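You operate a simulated robot arm through the tools that you are given. There is no shell and no other tool.

You run a simulated two-armed robot. Do the job below in one go: nothing can be reset, and whatever is moved stays where it is left.

JOB
Plug in the strip light, switch it on and set it to blue at dimmer mark 5.
Fine: the switch stays off till the plug is locked.

It is judged by the outcome, as a careful person would: the job done as asked, and still so three seconds after it is handed in. It fails if anything else is knocked over, pushed out of place, dropped, spilled or broken.

ROBOT AND FRAMES
Two 7-joint arms with two-finger parallel grippers on one trunk that stands fixed in place. Base frame: the origin is at the foot of the trunk, x ahead of it, y to its left, z up. Lengths are in m, angles in degrees, forces in N, time in s.
The left shoulder is at [0.076, 0.171, 1.239], the right one opposite. With the tool pointing down near the work surface each hand reaches from about 0.38 to 0.86 m from the base axis, measured 20 degrees to its own side. Payload 4.4 kg a hand.
The tool frame of a hand sits at the grasp point between the pads (the TCP): z along the fingers, y along the line on which they close. The tips reach 0.023 m beyond it. The gripper opens to 0.094 m. The fingers are 0.038 m wide and 0.01 m thick; the gripper's body (0.054 by 0.096 m) begins 0.039 m behind the TCP.
Orientation is told as [roll, pitch, yaw] about the base's x, y, z axes, in that order, counted from this pose: with the fingers straight down and closing along the base's y, the tool's x points along the base's -x, its y along +y and its z along -z.

CONTROLS
- The arms move only by the tool jog_arm. It takes "left_rows", "right_rows" or both (then of equal length, played together; a hand with none holds still); each is a list of rows, each an object of numbers (a shift or turn left out is 0, a gripper value left out holds the last): "claw": the gripper command, from -1 (shut) to 1 (fully open), values between in proportion; "x", "y", "z": the shift along the base's x, y, z in mm; "ax", "ay", "az": the turn, a rotation vector about the base's x, y, z in degrees. In form: [{"claw": .., "x": .., "y": .., "z": .., "ax": .., "ay": .., "az": ..}, ...]. A call has 1 to 20 rows; each row is the pose to reach, as a shift and turn from the pose commanded when the call began. Each row takes 0.2 s and may step no farther than 0.05 m and 8.6 degrees from the row before; otherwise, or with a gripper value out of range, the whole call is refused. A pose out of reach is approached as far as the arm can. The call stops where the force on the tool passes 50 N (or 10 N more than at its start, if that is more) or the arm is blocked; 0.2 s more then pass. The fingers move at their own pace (about 0.072 m/s each) and stop on an object; they squeeze with about 29 N. The grip force told is the motor's: it shows also when the fingers shut on nothing. Time passes only in rows, and 0.2 s behind the last, so rows that repeat a pose let the fingers close. It gives the time, the measured TCP pose, the force on the tool (base axes), the opening and the grip force at its end, in the units of the frame above (readings bear some noise), with the torque about the TCP (base axes, N m) and any sound that the robot's microphone picked up.
- Cameras (640 x 400 px; columns grow to the right, rows downward): "scene" is now at [0.1617, 0.0487, 1.4528]; the picture's right is [0.56, -0.83, 0.00], its down [0.12, 0.08, -0.99] and it looks along [0.82, 0.55, 0.14] (base axes); focal length 214 px, centre (320, 200). "left" rides on the left gripper at [0.086, -0.016, -0.075] in its tool frame; the picture's right is [0.18, 0.98, 0.00], its down [-0.58, 0.11, -0.81] and it looks along [-0.79, 0.15, 0.59] (tool axes); focal length 243 px, centre (320, 200). "right" rides on the right gripper at [0.086, 0.016, -0.075] in its tool frame; the picture's right is [-0.18, 0.98, 0.00], its down [-0.58, -0.11, -0.81] and it looks along [-0.79, -0.15, 0.59] (tool axes); focal length 243 px, centre (320, 200). There is no depth. A picture from a camera that has moved, and an enlarged one, comes with that camera's place and axes in the base frame and with its lens.
- get_image(camera): a new picture of that camera. No time passes.
- slide_trunk(by): moves the trunk up (or, below 0, down) by that many m; the arms and the scene camera ride with it, the base frame stays. It gives what a move gives, with no picture.
- aim_head(pan, tilt): turns the head with the scene camera to pan (to the left, within 80 degrees either way) and tilt (down, from -29 to 69), counted from straight ahead of the robot (the tilt from the chest, where the trunk bows). It gives what a move gives.
- close_up(camera, box): a new picture of the part [left, top, right, bottom] of that camera's present view, enlarged. No time passes.
- hand_in(): hands the job in; it is judged then, once.

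Nothing tells you positions but the pictures and the camera data. Unless the task says otherwise, let go and move clear before handing in.

The tools are called after ">>>" as a command line: name --argument value ..., lists and objects as JSON in quotes. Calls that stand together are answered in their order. jog_arm: Moves the arms, as the interface text tells. Its arguments: {"type":"object","properties":{"left_rows":{"type":"array","items":{"type":"object","properties":{"claw":{"type":"number"},"x":{"type":"number"},"y":{"type":"number"},"z":{"type":"number"},"ax":{"type":"number"},"ay":{"type":"number"},"az":{"type":"number"}}}},"right_rows":{"type":"array","items":{"type":"object","properties":{"claw":{"type":"number"},"x":{"type":"number"},"y":{"type":"number"},"z":{"type":"number"},"ax":{"type":"number"},"ay":{"type":"number"},"az":{"type":"number"}}}}},"required":[]} The other tools are called the same way: slide_trunk (by) moves the trunk up or down; aim_head (pan, tilt) turns the head that bears the scene camera; get_image (camera) takes a picture; close_up (camera, box) takes an enlarged picture of a part of a camera's view; hand_in () hands the job in.

At the start:

```text
time_s: 0.0
left_tool_pos: [0.2797, 0.3649, 1.4465]
left_tcp_rot: [0.0, 0.0, 0.0]
left_force: [-0.1, 0.4, 0.0]
left_wrist_torque: [-0.03, 0.0, 0.0]
left_opening: 0.0941
left_gripper_force: 0.0
right_tool_pos: [0.315, 0.0439, 1.5074]
right_tcp_rot: [0.0, 0.0, 0.0]
right_force: [-0.8, 0.2, 0.1]
right_wrist_torque: [-0.01, 0.0, 0.02]
right_opening: 0.0939
right_gripper_force: 0.0
trunk travel left (down, up): [-0.25, 0.138]
head pan, tilt (commanded): [33.8, -8.3]
```

scene: 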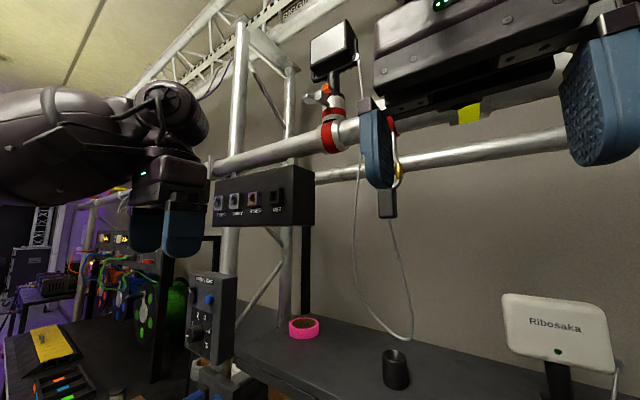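
right: 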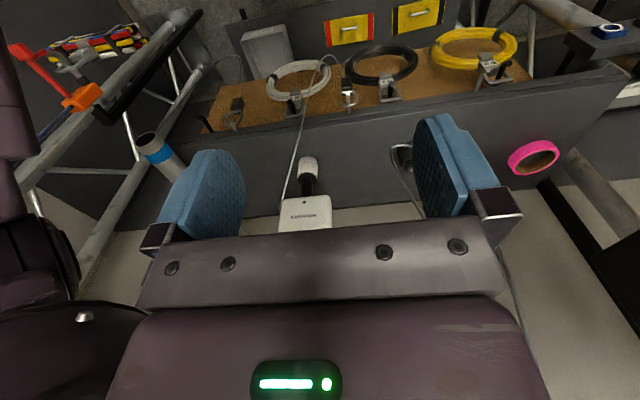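
left: 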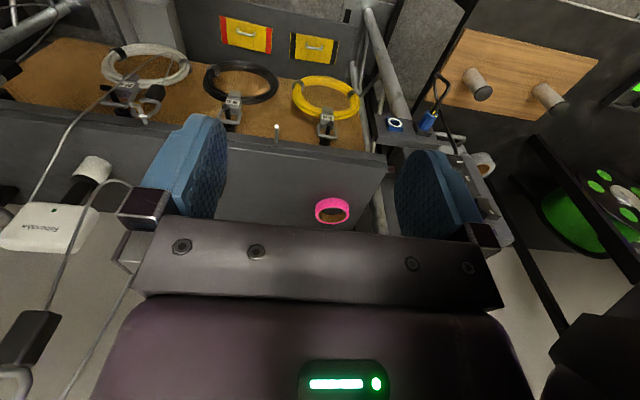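

I see a truss rig with a clamp-mounted light, a socket panel, a control box with knobs and buttons, and a grey cable; I don't yet know which is the strip light's plug. I'll look closer before moving anything.

>>> close_up --camera "scene" --box '[160, 160, 340, 380]'

>>> close_up --camera "scene" --box '[300, 10, 460, 230]'

>>> close_up --camera "scene" --box '[0, 200, 200, 400]'

```text
1.82 times, centred on (250, 270) of scene
camera zoom: at [0.1617, 0.0487, 1.4528], right [0.56, -0.83, 0.0], down [0.12, 0.08, -0.99], along [0.82, 0.55, 0.14], focal length 390 px, centre (447, 73)
```

zoom: 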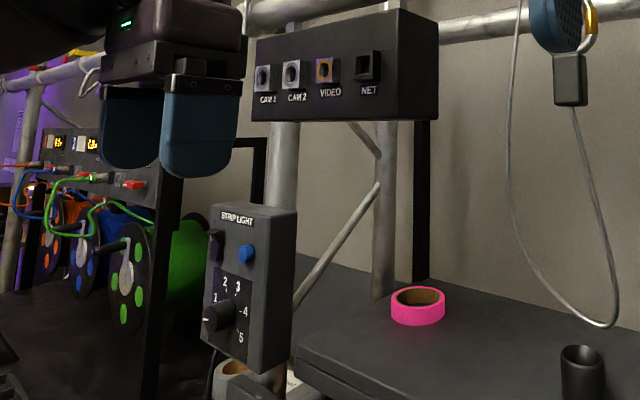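

```text
1.82 times, centred on (380, 120) of scene
camera zoom: at [0.1617, 0.0487, 1.4528], right [0.56, -0.83, 0.0], down [0.12, 0.08, -0.99], along [0.82, 0.55, 0.14], focal length 390 px, centre (211, 346)
```

zoom: 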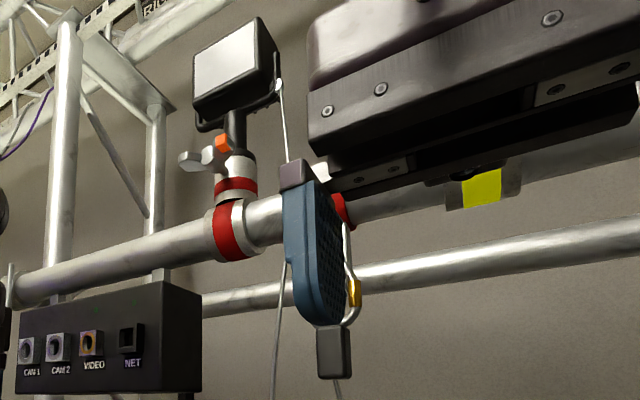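

```text
2.00 times, centred on (100, 300) of scene
camera zoom: at [0.1617, 0.0487, 1.4528], right [0.56, -0.83, 0.0], down [0.12, 0.08, -0.99], along [0.82, 0.55, 0.14], focal length 429 px, centre (760, 0)
```

zoom: 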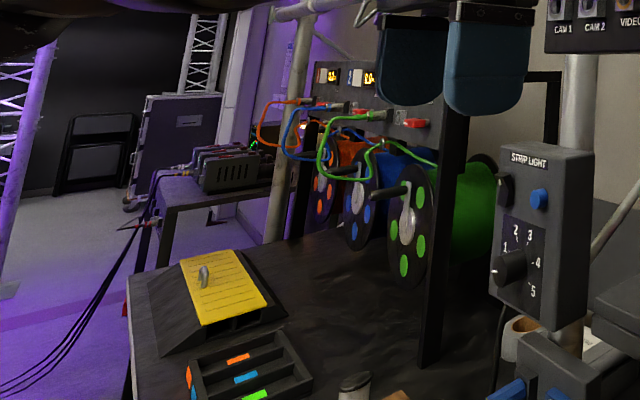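

The "STRIP LIGHT" control box has a rocker, a blue button and a dimmer knob marked 1–5. I still need to find its plug and socket, so I'll turn the head down and left.

>>> aim_head --pan 35 --tilt 35

>>> get_image --camera "scene"

```text
time_s: 1.1
left_tool_pos: [0.2787, 0.3649, 1.4475]
left_tcp_rot: [-0.1, 0.0, 0.0]
left_force: [-0.6, 0.9, 0.1]
left_wrist_torque: [-0.01, 0.01, 0.0]
left_opening: 0.094
left_gripper_force: 0.1
right_tool_pos: [0.3143, 0.0433, 1.5074]
right_tcp_rot: [0.0, 0.1, 0.0]
right_force: [0.4, -0.8, 0.1]
right_wrist_torque: [0.01, 0.0, -0.03]
right_opening: 0.0938
right_gripper_force: 0.1
trunk travel left (down, up): [-0.25, 0.138]
head pan, tilt (commanded): [35.0, 35.0]
```

```text
taken
camera scene: at [0.1629, 0.0517, 1.384], right [0.57, -0.82, 0.0], down [-0.47, -0.33, -0.82], along [0.67, 0.47, -0.57], focal length 214 px, centre (320, 200)
```

scene: 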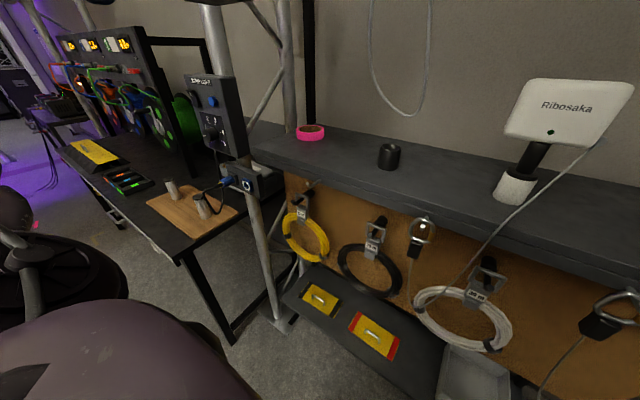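

>>> close_up --camera "scene" --box '[140, 60, 300, 230]'

>>> close_up --camera "scene" --box '[200, 150, 300, 220]'

>>> close_up --camera "scene" --box '[180, 70, 250, 160]'

```text
2.35 times, centred on (220, 145) of scene
camera zoom: at [0.1629, 0.0517, 1.384], right [0.57, -0.82, 0.0], down [-0.47, -0.33, -0.82], along [0.67, 0.47, -0.57], focal length 505 px, centre (555, 329)
```

zoom: 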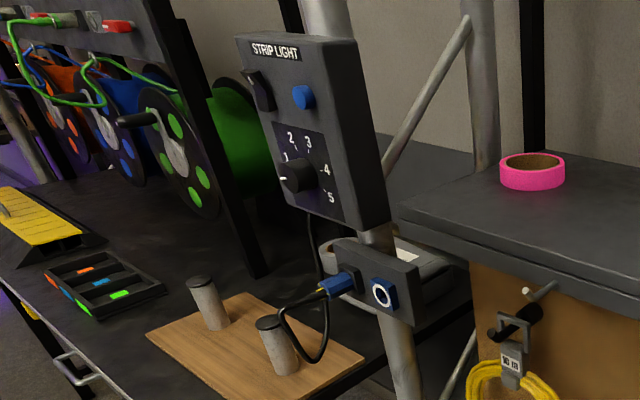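

```text
5.71 times, centred on (250, 185) of scene
camera zoom: at [0.1629, 0.0517, 1.384], right [0.57, -0.82, 0.0], down [-0.47, -0.33, -0.82], along [0.67, 0.47, -0.57], focal length 1226 px, centre (720, 286)
```

zoom: 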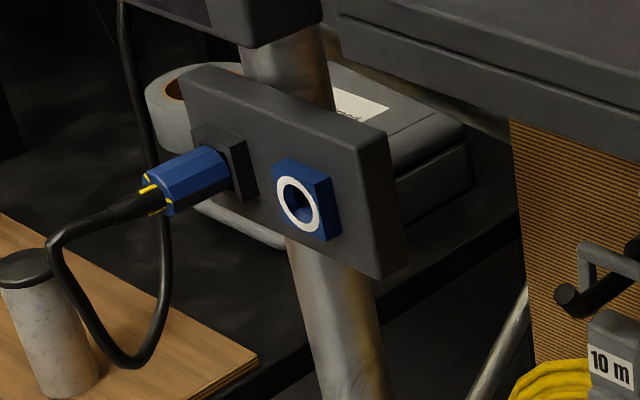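

```text
4.44 times, centred on (215, 115) of scene
camera zoom: at [0.1629, 0.0517, 1.384], right [0.57, -0.82, 0.0], down [-0.47, -0.33, -0.82], along [0.67, 0.47, -0.57], focal length 953 px, centre (787, 578)
```

zoom: 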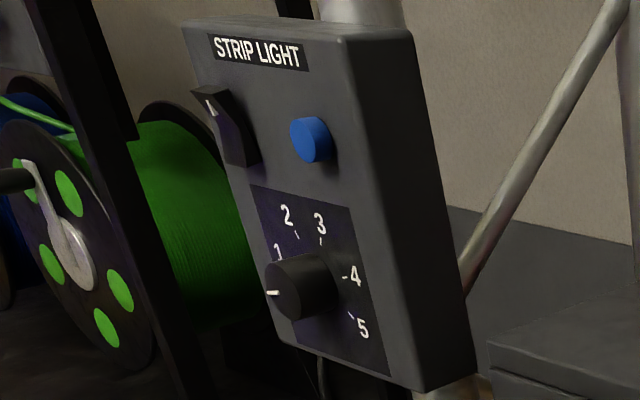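

The blue plug sits in a parking holder beside a blue socket with a white ring, under the STRIP LIGHT control box. I'll look straight at them, and look for the strip light itself.

>>> aim_head --pan 60 --tilt 15

>>> get_image --camera "scene"

>>> close_up --camera "scene" --box '[250, 130, 410, 230]'

>>> close_up --camera "scene" --box '[250, 220, 410, 320]'

```text
time_s: 2.0
left_tool_pos: [0.2804, 0.3645, 1.4465]
left_tcp_rot: [0.0, 0.0, 0.0]
left_force: [0.2, 0.8, -0.4]
left_wrist_torque: [-0.02, -0.02, 0.0]
left_opening: 0.0939
left_gripper_force: 0.0
right_tool_pos: [0.3152, 0.0427, 1.5086]
right_tcp_rot: [0.0, 0.0, -0.1]
right_force: [-0.6, -0.6, -0.1]
right_wrist_torque: [0.01, 0.0, 0.0]
right_opening: 0.0942
right_gripper_force: 0.0
trunk travel left (down, up): [-0.25, 0.138]
head pan, tilt (commanded): [60.0, 15.0]
```

```text
taken
camera scene: at [0.1375, 0.0821, 1.4159], right [0.87, -0.5, 0.0], down [-0.13, -0.22, -0.97], along [0.48, 0.84, -0.26], focal length 214 px, centre (320, 200)
```

scene: 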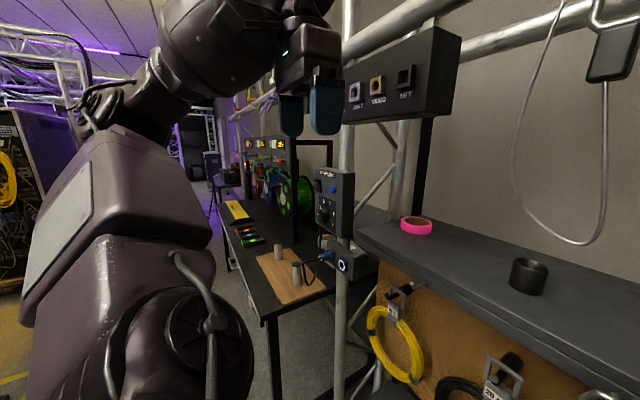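

```text
4.00 times, centred on (330, 180) of scene
camera zoom: at [0.1375, 0.0821, 1.4159], right [0.87, -0.5, 0.0], down [-0.13, -0.22, -0.97], along [0.48, 0.84, -0.26], focal length 858 px, centre (280, 280)
```

zoom: 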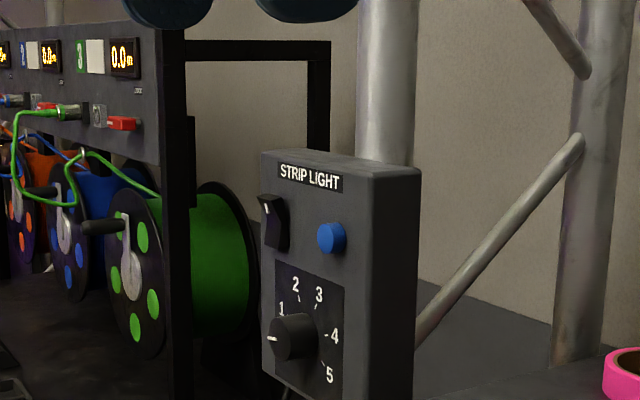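

```text
4.00 times, centred on (330, 270) of scene
camera zoom: at [0.1375, 0.0821, 1.4159], right [0.87, -0.5, 0.0], down [-0.13, -0.22, -0.97], along [0.48, 0.84, -0.26], focal length 858 px, centre (280, -80)
```

zoom: 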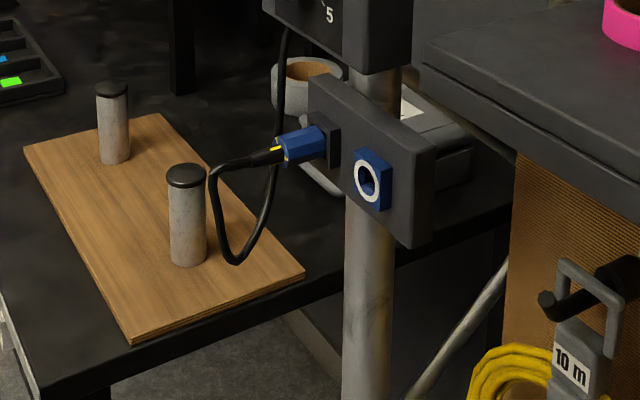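

I triangulate the blue socket at about (0.52, 0.60, 1.02) and the button at about (0.51, 0.65, 1.27), with panels facing -x. I'll bring the left hand down in front, pitched 45°, so that its wrist camera looks squarely at them.

>>> jog_arm --left_rows '[{"claw": 1, "x": 0, "y": 25, "z": -33, "ay": -5}, {"x": 0, "y": 50, "z": -66, "ay": -10}, {"x": 0, "y": 75, "z": -99, "ay": -15}, {"x": 0, "y": 100, "z": -132, "ay": -20}, {"x": 0, "y": 125, "z": -165, "ay": -25}, {"x": 0, "y": 150, "z": -198, "ay": -30}, {"x": 0, "y": 175, "z": -231, "ay": -35}, {"x": 0, "y": 200, "z": -264, "ay": -40}, {"x": 0, "y": 230, "z": -297, "ay": -45}, {"x": 0, "y": 230, "z": -297, "ay": -45}]'

>>> get_image --camera "left"

>>> get_image --camera "scene"

```text
time_s: 4.2
left_tool_pos: [0.3311, 0.5509, 1.1214]
left_tcp_rot: [0.1, -44.9, 0.2]
left_force: [0.6, -0.4, -0.3]
left_wrist_torque: [-0.02, -0.01, -0.01]
left_opening: 0.0943
left_gripper_force: 0.0
left hand out of reach, approached as far as the arm can: row 6, 7, 8, 9, 10
right_tool_pos: [0.315, 0.0428, 1.5087]
right_tcp_rot: [0.1, 0.1, 0.0]
right_force: [0.6, 0.4, -0.5]
right_wrist_torque: [-0.05, 0.02, 0.0]
right_opening: 0.094
right_gripper_force: 0.0
trunk travel left (down, up): [-0.25, 0.138]
head pan, tilt (commanded): [60.0, 15.0]
```

```text
taken
camera left: at [0.2174, 0.5358, 1.1117], right [-0.14, 0.98, -0.13], down [-0.16, 0.1, 0.98], along [0.98, 0.15, 0.14], focal length 243 px, centre (320, 200)
```

left: 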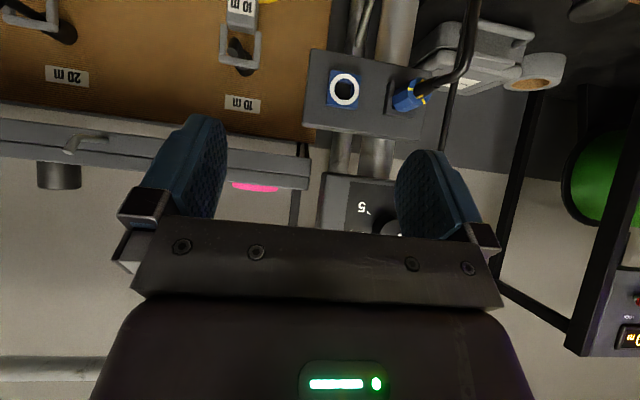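

```text
taken
camera scene: at [0.1378, 0.083, 1.4158], right [0.87, -0.5, 0.0], down [-0.13, -0.22, -0.97], along [0.48, 0.84, -0.26], focal length 214 px, centre (320, 200)
```

scene: 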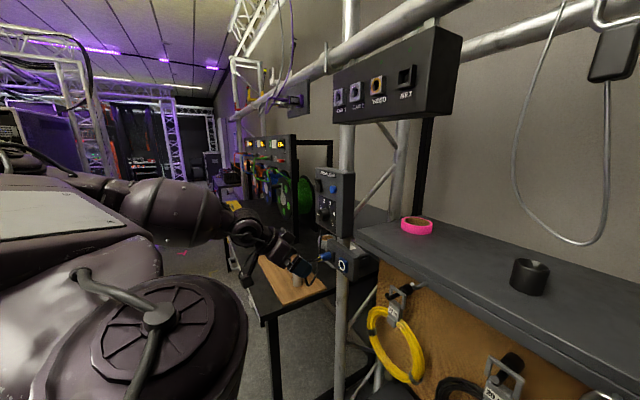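

The wrist camera sees the socket, plug and knob upside down. I'll take close-ups of these for accurate positions.

>>> close_up --camera "left" --box '[300, 40, 460, 140]'

>>> close_up --camera "scene" --box '[220, 210, 380, 310]'

>>> close_up --camera "scene" --box '[300, 150, 380, 290]'

```text
4.00 times, centred on (380, 90) of left
camera zoom: at [0.2174, 0.5358, 1.1117], right [-0.14, 0.98, -0.13], down [-0.16, 0.1, 0.98], along [0.98, 0.15, 0.14], focal length 970 px, centre (80, 640)
```

zoom: 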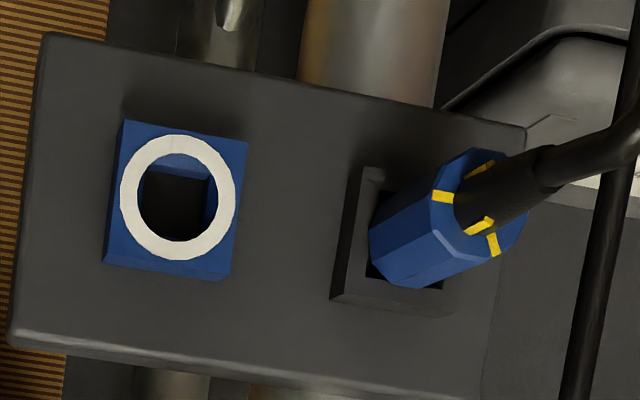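

```text
4.00 times, centred on (300, 260) of scene
camera zoom: at [0.1378, 0.083, 1.4158], right [0.87, -0.5, 0.0], down [-0.13, -0.22, -0.97], along [0.48, 0.84, -0.26], focal length 858 px, centre (400, -40)
```

zoom: 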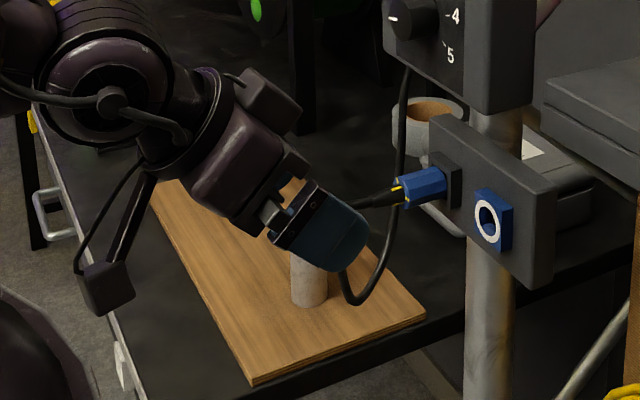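

```text
2.86 times, centred on (340, 220) of scene
camera zoom: at [0.1378, 0.083, 1.4158], right [0.87, -0.5, 0.0], down [-0.13, -0.22, -0.97], along [0.48, 0.84, -0.26], focal length 613 px, centre (263, 143)
```

zoom: 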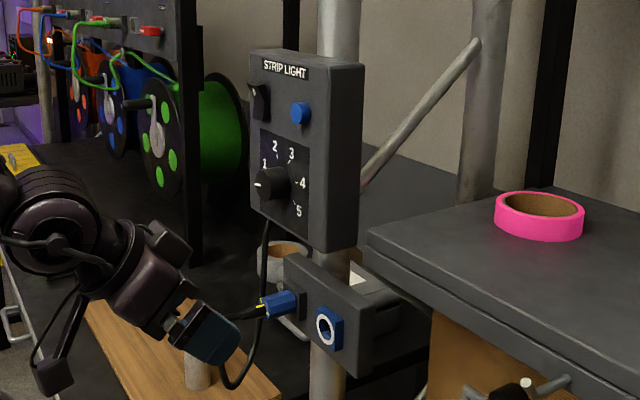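

I'll zoom in further on the socket, the plug and the knob to understand the keys and marks.

>>> close_up --camera "left" --box '[320, 65, 370, 115]'

>>> close_up --camera "left" --box '[378, 65, 442, 120]'

>>> close_up --camera "scene" --box '[310, 235, 360, 280]'

>>> close_up --camera "scene" --box '[305, 165, 365, 235]'

```text
8.00 times, centred on (345, 90) of left
camera zoom: at [0.2174, 0.5358, 1.1117], right [-0.14, 0.98, -0.13], down [-0.16, 0.1, 0.98], along [0.98, 0.15, 0.14], focal length 1941 px, centre (120, 1080)
```

zoom: 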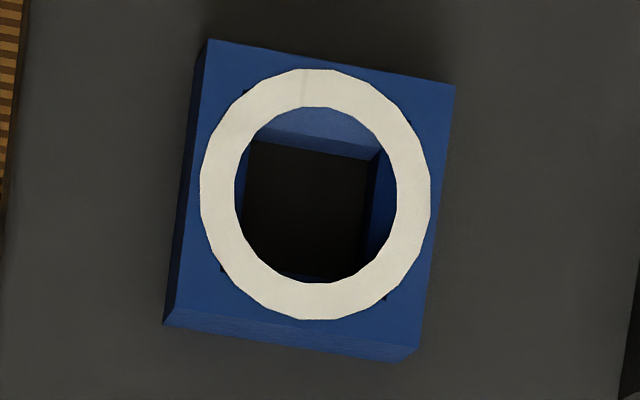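

```text
7.27 times, centred on (410, 92) of left
camera zoom: at [0.2174, 0.5358, 1.1117], right [-0.14, 0.98, -0.13], down [-0.16, 0.1, 0.98], along [0.98, 0.15, 0.14], focal length 1764 px, centre (-334, 982)
```

zoom: 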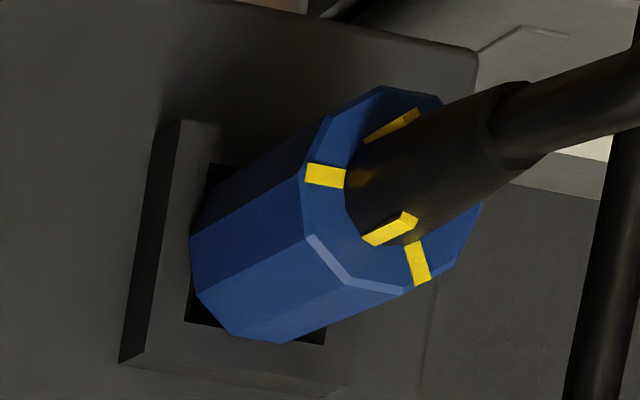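

```text
8.89 times, centred on (335, 258) of scene
camera zoom: at [0.1378, 0.083, 1.4158], right [0.87, -0.5, 0.0], down [-0.13, -0.22, -0.97], along [0.48, 0.84, -0.26], focal length 1906 px, centre (187, -311)
```

zoom: 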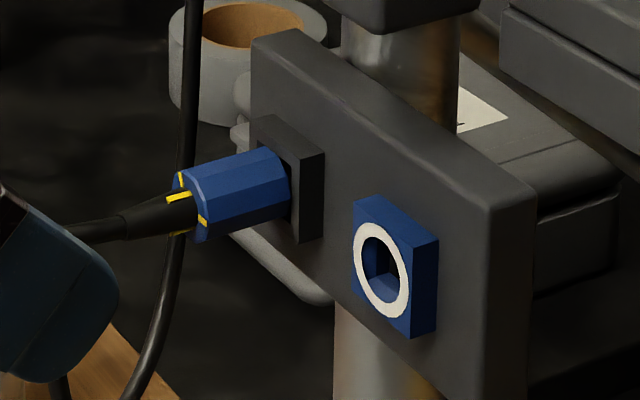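

```text
5.71 times, centred on (335, 200) of scene
camera zoom: at [0.1378, 0.083, 1.4158], right [0.87, -0.5, 0.0], down [-0.13, -0.22, -0.97], along [0.48, 0.84, -0.26], focal length 1226 px, centre (234, 200)
```

zoom: 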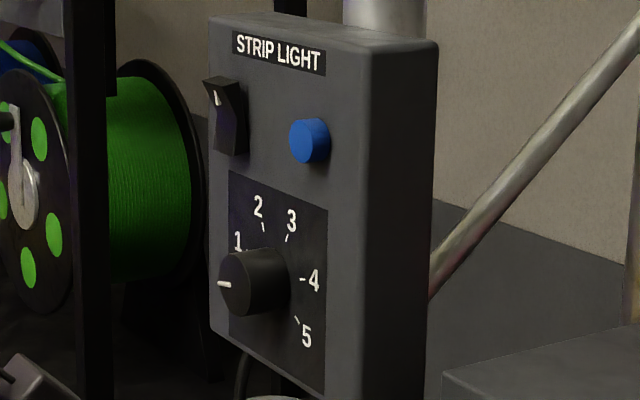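

The plug is octagonal with yellow marks, parked about 77 mm left of the socket at the same height (~1.02 m). I'll check what pose the arm now holds as commanded before approaching.

>>> jog_arm --left_rows '[{"x": 0, "y": 0, "z": 0}]'

```text
time_s: 4.6
left_tool_pos: [0.3311, 0.5521, 1.121]
left_tcp_rot: [0.1, -45.0, 0.2]
left_force: [0.1, 0.8, -0.3]
left_wrist_torque: [-0.02, 0.01, 0.04]
left_opening: 0.0943
left_gripper_force: 0.0
right_tool_pos: [0.3151, 0.0443, 1.5083]
right_tcp_rot: [-0.1, 0.1, -0.1]
right_force: [0.5, 0.0, -0.1]
right_wrist_torque: [-0.01, 0.04, 0.02]
right_opening: 0.0942
right_gripper_force: 0.0
trunk travel left (down, up): [-0.25, 0.138]
head pan, tilt (commanded): [60.0, 15.0]
```

The held pose equals the measured one. I'll move the hand to a pre-grasp spot above and behind the plug, keeping the 45° pitch.

>>> jog_arm --left_rows '[{"x": 15, "y": 30, "z": 0}, {"x": 30, "y": 60, "z": 0}, {"x": 45, "y": 90, "z": 0}, {"x": 60, "y": 119, "z": 0}, {"x": 60, "y": 119, "z": 0}]'

>>> get_image --camera "left"

>>> get_image --camera "scene"

```text
time_s: 5.8
left_tool_pos: [0.4109, 0.6655, 1.1342]
left_tcp_rot: [-0.7, -48.2, -0.7]
left_force: [-3.1, 1.4, -4.8]
left_wrist_torque: [-0.09, -0.3, -0.1]
left_opening: 0.0938
left_gripper_force: 0.0
left hand out of reach, approached as far as the arm can: row 1, 2
right_tool_pos: [0.3218, 0.047, 1.5049]
right_tcp_rot: [-0.2, 0.4, 0.0]
right_force: [1.3, 0.7, -1.0]
right_wrist_torque: [-0.05, 0.07, -0.02]
right_opening: 0.094
right_gripper_force: 0.1
trunk travel left (down, up): [-0.25, 0.138]
head pan, tilt (commanded): [60.0, 15.0]
```

```text
taken
camera left: at [0.2974, 0.652, 1.1186], right [-0.1, 0.98, -0.14], down [-0.21, 0.12, 0.97], along [0.97, 0.13, 0.2], focal length 243 px, centre (320, 200)
```

left: 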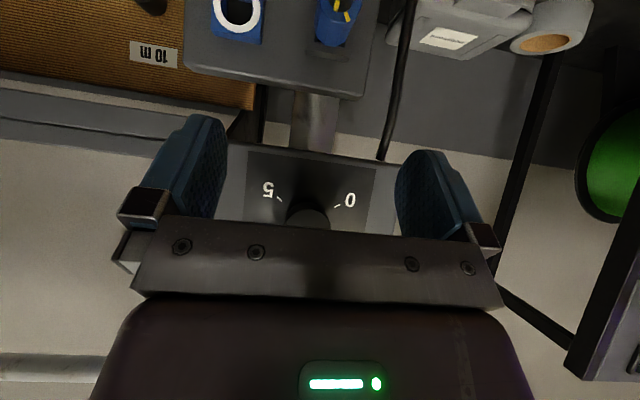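

```text
taken
camera scene: at [0.1427, 0.0853, 1.4144], right [0.87, -0.5, 0.0], down [-0.13, -0.23, -0.96], along [0.48, 0.84, -0.26], focal length 214 px, centre (320, 200)
```

scene: 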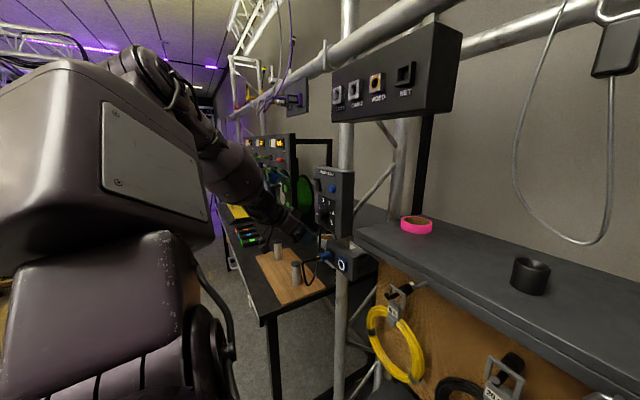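

The elbow has swung up and the arm may still be settling. I'll hold still a moment and recheck.

>>> jog_arm --left_rows '[{"x": 0}, {"x": 0}, {"x": 0}]'

>>> get_image --camera "left"

>>> close_up --camera "scene" --box '[220, 140, 380, 300]'

```text
time_s: 6.6
left_tool_pos: [0.3907, 0.6693, 1.1212]
left_tcp_rot: [0.0, -45.0, 0.0]
left_force: [0.2, 0.7, 0.2]
left_wrist_torque: [0.03, -0.01, 0.02]
left_opening: 0.0939
left_gripper_force: 0.0
right_tool_pos: [0.3155, 0.0435, 1.5085]
right_tcp_rot: [0.0, 0.0, -0.1]
right_force: [-0.5, 0.1, -0.3]
right_wrist_torque: [-0.01, -0.02, -0.02]
right_opening: 0.0941
right_gripper_force: 0.0
trunk travel left (down, up): [-0.25, 0.138]
head pan, tilt (commanded): [60.0, 15.0]
```

```text
taken
camera left: at [0.2766, 0.6541, 1.1115], right [-0.13, 0.98, -0.13], down [-0.16, 0.11, 0.98], along [0.98, 0.15, 0.14], focal length 243 px, centre (320, 200)
```

left: 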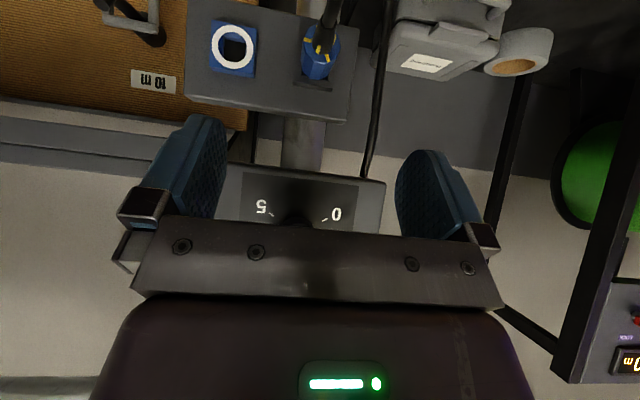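

```text
2.50 times, centred on (300, 220) of scene
camera zoom: at [0.1374, 0.0822, 1.416], right [0.87, -0.5, 0.0], down [-0.13, -0.22, -0.97], along [0.48, 0.84, -0.26], focal length 536 px, centre (370, 150)
```

zoom: 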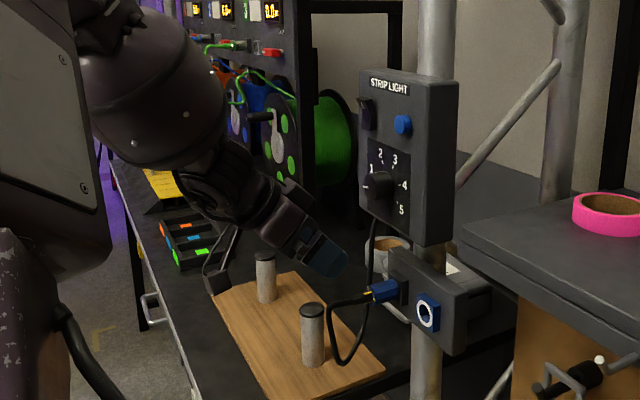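

Settled at (0.391, 0.669, 1.121). I'll take close-ups from here to triangulate the plug, socket and dial precisely.

>>> close_up --camera "left" --box '[180, 0, 380, 125]'

>>> close_up --camera "left" --box '[285, 0, 365, 100]'

>>> close_up --camera "left" --box '[210, 160, 390, 240]'

```text
3.20 times, centred on (280, 62) of left
camera zoom: at [0.2766, 0.6541, 1.1115], right [-0.13, 0.98, -0.13], down [-0.16, 0.11, 0.98], along [0.98, 0.15, 0.14], focal length 776 px, centre (448, 640)
```

zoom: 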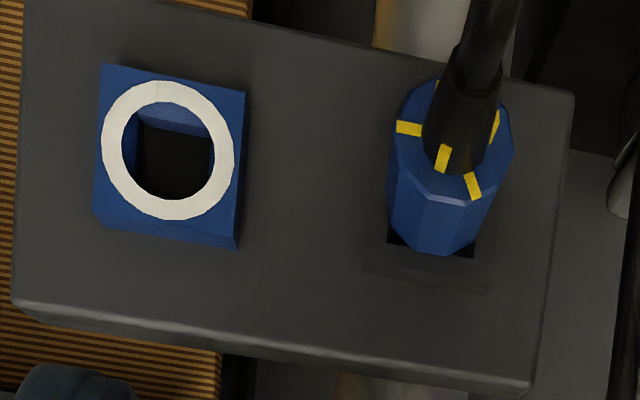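

```text
4.00 times, centred on (325, 50) of left
camera zoom: at [0.2766, 0.6541, 1.1115], right [-0.13, 0.98, -0.13], down [-0.16, 0.11, 0.98], along [0.98, 0.15, 0.14], focal length 970 px, centre (300, 800)
```

zoom: 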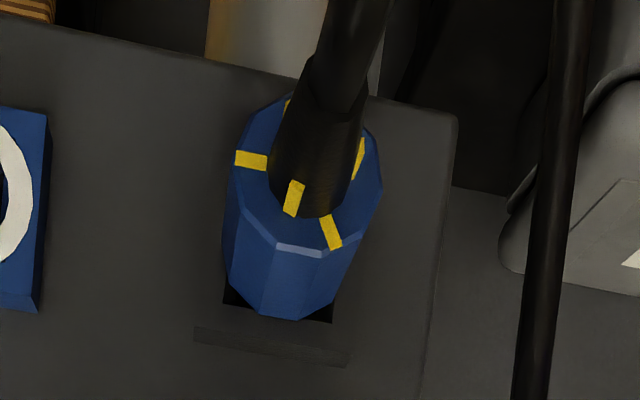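

```text
3.56 times, centred on (300, 200) of left
camera zoom: at [0.2766, 0.6541, 1.1115], right [-0.13, 0.98, -0.13], down [-0.16, 0.11, 0.98], along [0.98, 0.15, 0.14], focal length 863 px, centre (391, 200)
```

zoom: 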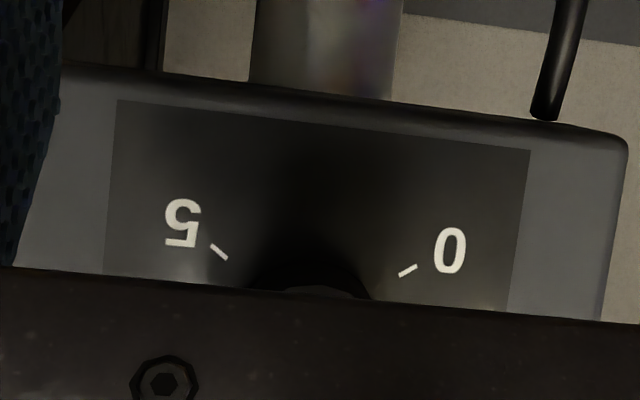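

The two wrist views agree: plug rear face centre (0.483, 0.670, 1.018) with about 38 mm of body showing, and socket ring (0.522, 0.594, 1.018). I'll approach to a standoff with a 40° pitch and a narrower opening.

>>> jog_arm --left_rows '[{"claw": 0.2, "x": 15, "y": 0, "z": -15, "ay": 2}, {"x": 30, "y": 1, "z": -30, "ay": 5}, {"x": 44, "y": 1, "z": -46, "ay": 5}, {"x": 44, "y": 1, "z": -46, "ay": 5}, {"x": 44, "y": 1, "z": -46, "ay": 5}]'

>>> get_image --camera "left"

>>> close_up --camera "scene" --box '[240, 180, 380, 290]'

```text
time_s: 7.8
left_tool_pos: [0.4357, 0.6698, 1.0743]
left_tcp_rot: [0.0, -39.9, 0.0]
left_force: [-0.3, 0.5, -0.1]
left_wrist_torque: [-0.01, 0.0, 0.0]
left_opening: 0.0564
left_gripper_force: 0.0
right_tool_pos: [0.3156, 0.0444, 1.507]
right_tcp_rot: [0.0, 0.0, 0.1]
right_force: [-0.2, -0.3, -0.2]
right_wrist_torque: [-0.02, 0.05, 0.0]
right_opening: 0.094
right_gripper_force: 0.1
trunk travel left (down, up): [-0.25, 0.138]
head pan, tilt (commanded): [60.0, 15.0]
```

```text
taken
camera left: at [0.3209, 0.6537, 1.0748], right [-0.14, 0.98, -0.12], down [-0.07, 0.11, 0.99], along [0.99, 0.15, 0.06], focal length 243 px, centre (320, 200)
```

left: 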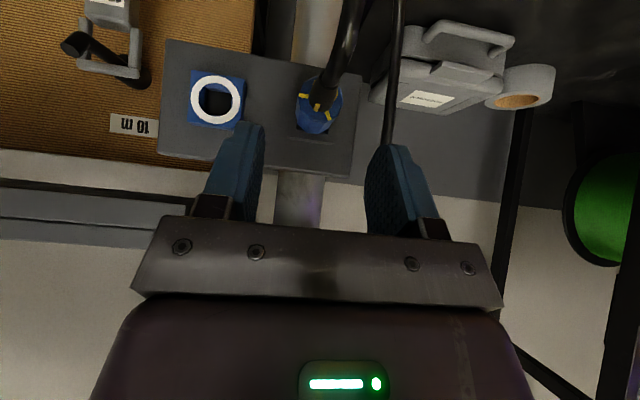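

```text
3.64 times, centred on (310, 235) of scene
camera zoom: at [0.1375, 0.0827, 1.4159], right [0.87, -0.5, 0.0], down [-0.13, -0.22, -0.97], along [0.48, 0.84, -0.26], focal length 780 px, centre (356, 73)
```

zoom: 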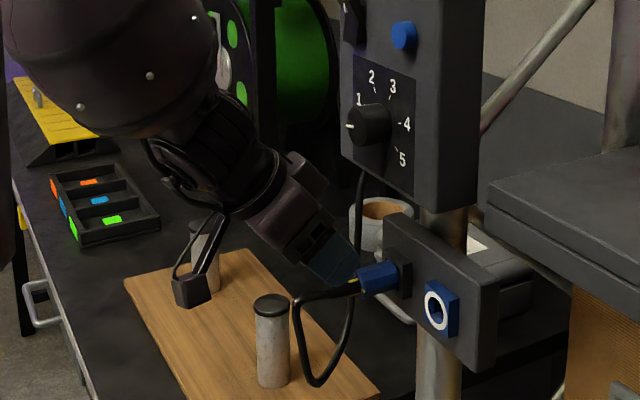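

Standoff reached. One more close-up to verify the plug location before closing in.

>>> close_up --camera "left" --box '[180, 50, 380, 175]'

```text
3.20 times, centred on (280, 112) of left
camera zoom: at [0.3209, 0.6537, 1.0748], right [-0.14, 0.98, -0.12], down [-0.07, 0.11, 0.99], along [0.99, 0.15, 0.06], focal length 776 px, centre (448, 480)
```

zoom: 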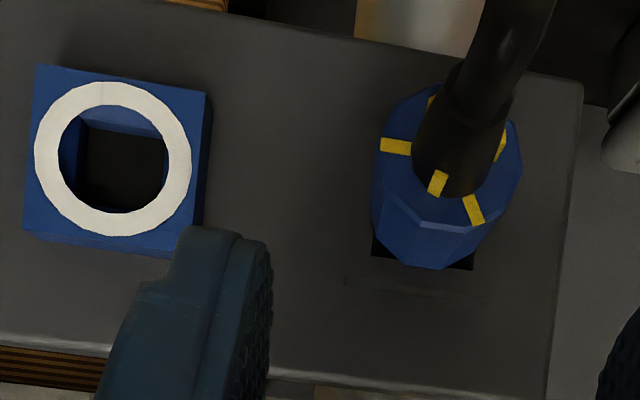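

The plug position is confirmed to within about a millimetre. I'll advance the open fingers around the plug body.

>>> jog_arm --left_rows '[{"x": 11, "y": 0, "z": -13}, {"x": 22, "y": 0, "z": -27}, {"x": 34, "y": 0, "z": -40}, {"x": 45, "y": 0, "z": -54}, {"x": 45, "y": 0, "z": -54}]'

>>> get_image --camera "left"

>>> close_up --camera "scene" --box '[280, 220, 360, 290]'

```text
time_s: 9.0
left_tool_pos: [0.4771, 0.6701, 1.0202]
left_tcp_rot: [0.0, -40.0, 0.0]
left_force: [-1.2, 0.2, 0.1]
left_wrist_torque: [-0.04, 0.0, -0.02]
left_opening: 0.0565
left_gripper_force: 0.0
right_tool_pos: [0.3143, 0.0432, 1.5093]
right_tcp_rot: [0.0, 0.0, 0.0]
right_force: [-0.2, 0.6, -0.4]
right_wrist_torque: [0.02, -0.02, 0.02]
right_opening: 0.094
right_gripper_force: 0.1
trunk travel left (down, up): [-0.25, 0.138]
head pan, tilt (commanded): [60.0, 15.0]
```

```text
taken
camera left: at [0.3639, 0.6547, 1.022], right [-0.14, 0.98, -0.12], down [-0.07, 0.11, 0.99], along [0.99, 0.15, 0.06], focal length 243 px, centre (320, 200)
```

left: 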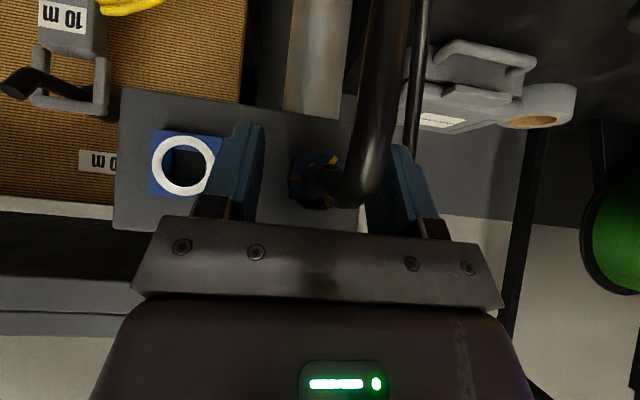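

```text
5.71 times, centred on (320, 255) of scene
camera zoom: at [0.1371, 0.0818, 1.4161], right [0.87, -0.5, 0.0], down [-0.13, -0.22, -0.97], along [0.48, 0.84, -0.26], focal length 1226 px, centre (320, -114)
```

zoom: 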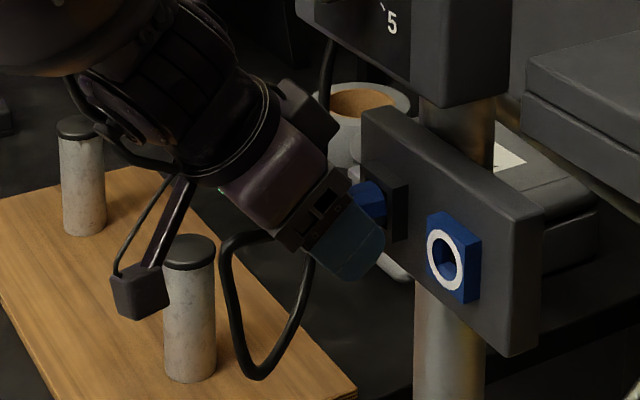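

The fingers straddle the plug body with the cable passing below the palm. Now I'll close on it.

>>> jog_arm --left_rows '[{"claw": -1}, {"claw": -1}, {"claw": -1}, {"claw": -1}]'

>>> get_image --camera "left"

>>> close_up --camera "scene" --box '[280, 220, 360, 290]'

```text
time_s: 10.0
left_tool_pos: [0.4779, 0.6698, 1.0216]
left_tcp_rot: [0.0, -40.0, 0.0]
left_force: [0.7, -6.6, -4.2]
left_wrist_torque: [0.0, 0.1, -0.15]
left_opening: 0.0289
left_gripper_force: 29.8
right_tool_pos: [0.3159, 0.0436, 1.5079]
right_tcp_rot: [0.0, 0.1, -0.1]
right_force: [1.1, -0.2, -0.7]
right_wrist_torque: [0.0, 0.02, -0.02]
right_opening: 0.0939
right_gripper_force: 0.0
trunk travel left (down, up): [-0.25, 0.138]
head pan, tilt (commanded): [60.0, 15.0]
```

```text
taken
camera left: at [0.3641, 0.6543, 1.0215], right [-0.14, 0.98, -0.12], down [-0.07, 0.11, 0.99], along [0.99, 0.15, 0.06], focal length 243 px, centre (320, 200)
```

left: 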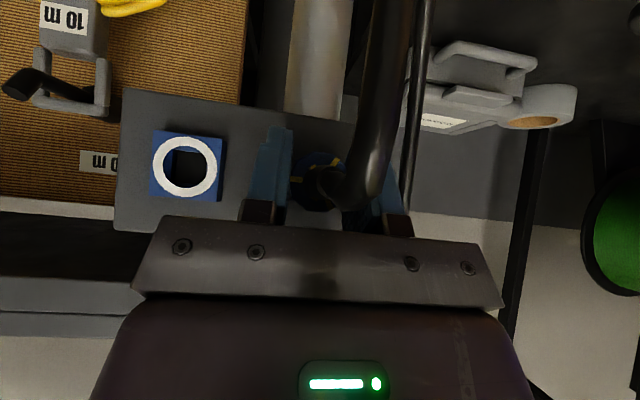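

```text
5.71 times, centred on (320, 255) of scene
camera zoom: at [0.1378, 0.0818, 1.4159], right [0.87, -0.5, 0.0], down [-0.13, -0.22, -0.97], along [0.48, 0.84, -0.26], focal length 1226 px, centre (320, -114)
```

zoom: 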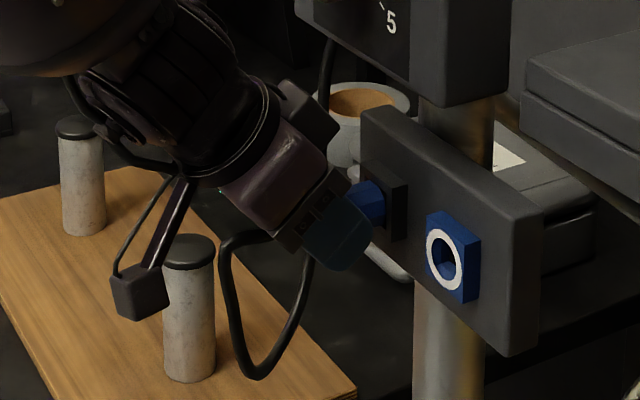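

Gripped at 28.9 mm opening. Now I'll pull the plug straight back out of its holder.

>>> jog_arm --left_rows '[{"x": -5}, {"x": -10}, {"x": -17}, {"x": -25}, {"x": -35}, {"x": -45}, {"x": -55}, {"x": -55}]'

>>> get_image --camera "left"

>>> close_up --camera "scene" --box '[280, 220, 360, 290]'

```text
time_s: 11.8
left_tool_pos: [0.4242, 0.6709, 1.0191]
left_tcp_rot: [-0.1, -40.0, 0.1]
left_force: [0.0, -0.3, -0.1]
left_wrist_torque: [-0.02, 0.02, 0.01]
left_opening: 0.029
left_gripper_force: 28.5
right_tool_pos: [0.315, 0.0432, 1.5069]
right_tcp_rot: [0.0, 0.1, 0.0]
right_force: [1.1, -0.3, -0.6]
right_wrist_torque: [0.03, 0.0, 0.08]
right_opening: 0.0941
right_gripper_force: 0.0
trunk travel left (down, up): [-0.25, 0.138]
head pan, tilt (commanded): [60.0, 15.0]
```

```text
taken
camera left: at [0.3104, 0.6551, 1.02], right [-0.14, 0.98, -0.12], down [-0.07, 0.11, 0.99], along [0.99, 0.15, 0.06], focal length 243 px, centre (320, 200)
```

left: 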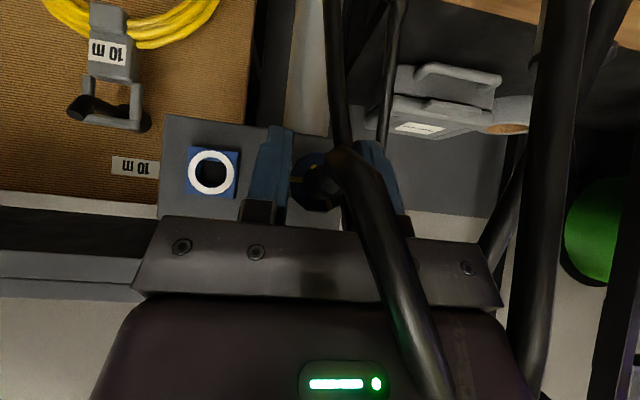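

```text
5.71 times, centred on (320, 255) of scene
camera zoom: at [0.1376, 0.0822, 1.4159], right [0.87, -0.5, 0.0], down [-0.13, -0.22, -0.97], along [0.48, 0.84, -0.26], focal length 1226 px, centre (320, -114)
```

zoom: 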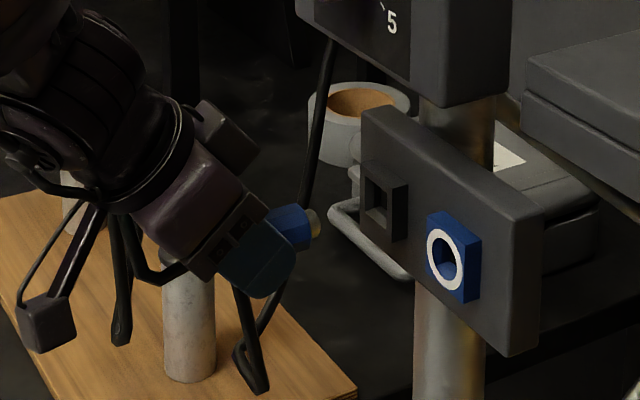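

The plug is out, showing a tan nose. I'll check where the cable runs before carrying it across.

>>> close_up --camera "scene" --box '[230, 170, 350, 310]'

>>> close_up --camera "left" --box '[240, 100, 440, 225]'

>>> get_image --camera "scene"

```text
2.86 times, centred on (290, 240) of scene
camera zoom: at [0.1376, 0.0822, 1.4159], right [0.87, -0.5, 0.0], down [-0.13, -0.22, -0.97], along [0.48, 0.84, -0.26], focal length 613 px, centre (406, 86)
```

zoom: 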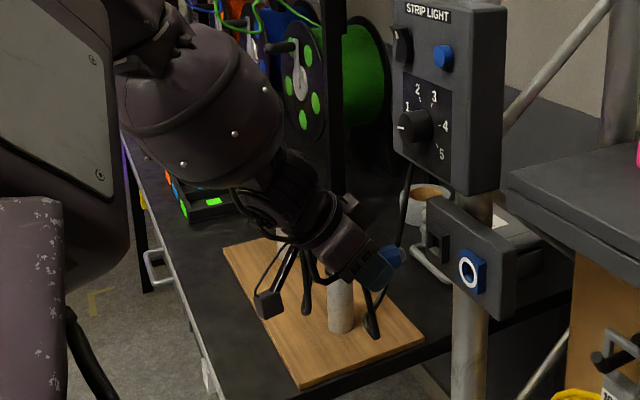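

```text
3.20 times, centred on (340, 162) of left
camera zoom: at [0.3104, 0.6551, 1.02], right [-0.14, 0.98, -0.12], down [-0.07, 0.11, 0.99], along [0.99, 0.15, 0.06], focal length 776 px, centre (256, 320)
```

zoom: 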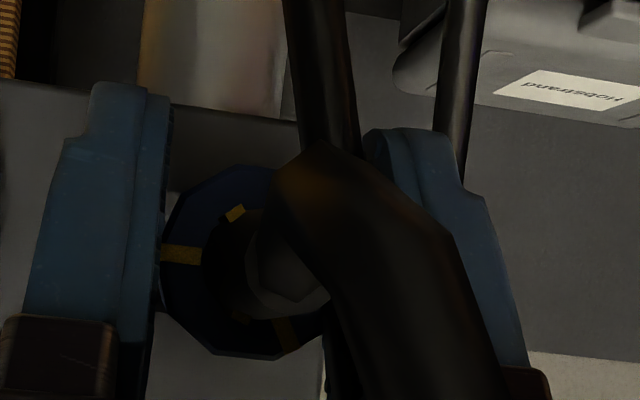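

```text
taken
camera scene: at [0.1376, 0.0822, 1.4159], right [0.87, -0.5, 0.0], down [-0.13, -0.22, -0.97], along [0.48, 0.84, -0.26], focal length 214 px, centre (320, 200)
```

scene: 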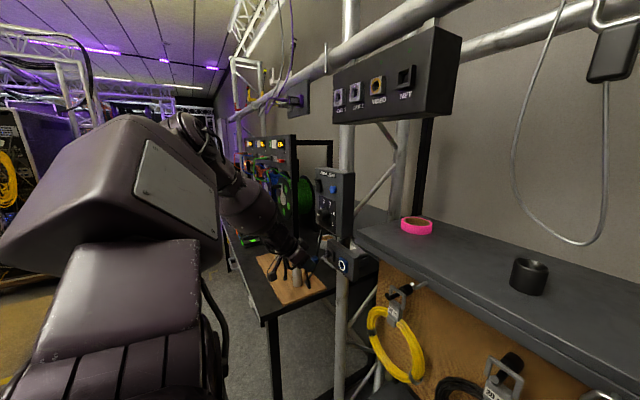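

The plug is well held with its axis level with the socket. I'll shift it sideways by 77 mm to line it up in front of the blue socket, staying back from it.

>>> jog_arm --left_rows '[{"y": -20}, {"y": -40}, {"y": -60}, {"y": -77}, {"y": -77}, {"y": -77}]'

>>> get_image --camera "left"

>>> close_up --camera "scene" --box '[280, 220, 360, 290]'

>>> get_image --camera "scene"

```text
time_s: 13.2
left_tool_pos: [0.4241, 0.5928, 1.0204]
left_tcp_rot: [0.0, -39.9, 0.0]
left_force: [0.2, -0.8, 0.1]
left_wrist_torque: [-0.01, 0.0, 0.04]
left_opening: 0.0288
left_gripper_force: 29.4
right_tool_pos: [0.3154, 0.042, 1.5076]
right_tcp_rot: [0.0, 0.1, 0.0]
right_force: [1.1, -1.6, -0.1]
right_wrist_torque: [0.01, 0.03, -0.04]
right_opening: 0.0939
right_gripper_force: 0.0
trunk travel left (down, up): [-0.25, 0.138]
head pan, tilt (commanded): [60.0, 15.0]
```

```text
taken
camera left: at [0.3099, 0.5768, 1.0213], right [-0.14, 0.98, -0.12], down [-0.07, 0.11, 0.99], along [0.99, 0.15, 0.06], focal length 243 px, centre (320, 200)
```

left: 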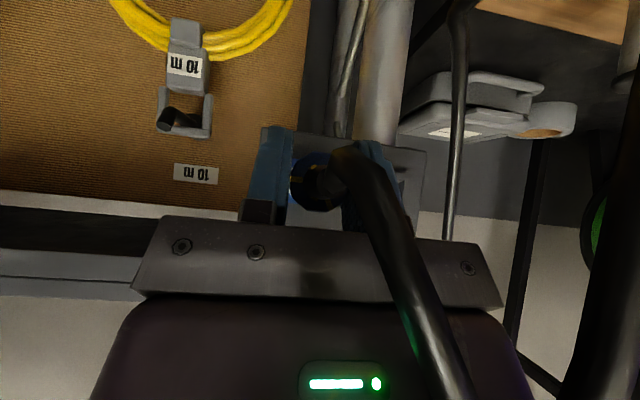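

```text
5.71 times, centred on (320, 255) of scene
camera zoom: at [0.1377, 0.0818, 1.4159], right [0.87, -0.5, 0.0], down [-0.13, -0.22, -0.97], along [0.48, 0.84, -0.26], focal length 1226 px, centre (320, -114)
```

zoom: 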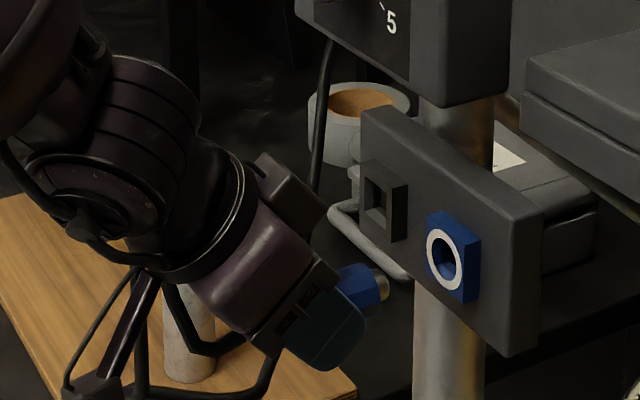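

```text
taken
camera scene: at [0.1377, 0.0818, 1.4159], right [0.87, -0.5, 0.0], down [-0.13, -0.22, -0.97], along [0.48, 0.84, -0.26], focal length 214 px, centre (320, 200)
```

scene: 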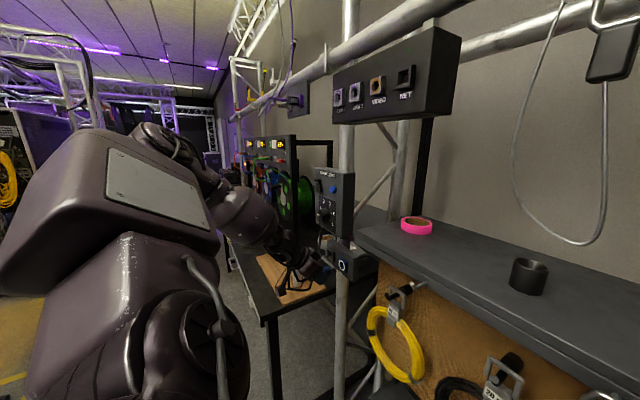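

The plug is opposite the socket. I'll zoom in to compare nose and socket heights before pushing.

>>> close_up --camera "scene" --box '[315, 235, 355, 265]'

>>> close_up --camera "left" --box '[240, 110, 440, 235]'

```text
13.33 times, centred on (335, 250) of scene
camera zoom: at [0.1377, 0.0818, 1.4159], right [0.87, -0.5, 0.0], down [-0.13, -0.22, -0.97], along [0.48, 0.84, -0.26], focal length 2860 px, centre (120, -467)
```

zoom: 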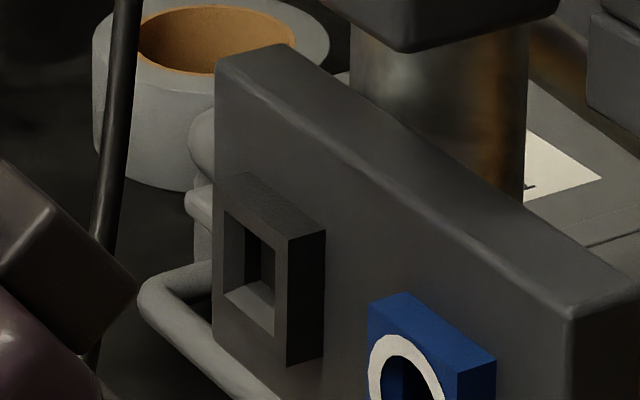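

```text
3.20 times, centred on (340, 172) of left
camera zoom: at [0.3099, 0.5768, 1.0213], right [-0.14, 0.98, -0.12], down [-0.07, 0.11, 0.99], along [0.99, 0.15, 0.06], focal length 776 px, centre (256, 288)
```

zoom: 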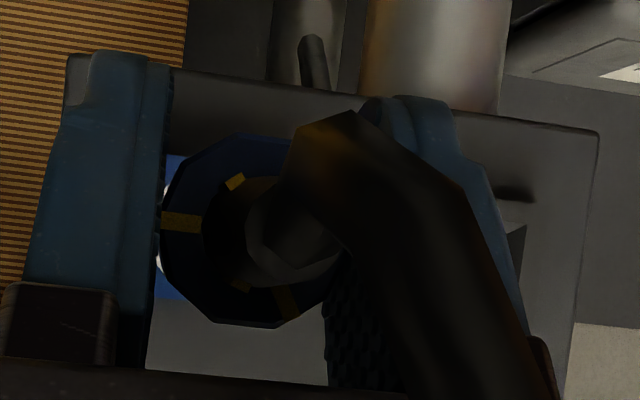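

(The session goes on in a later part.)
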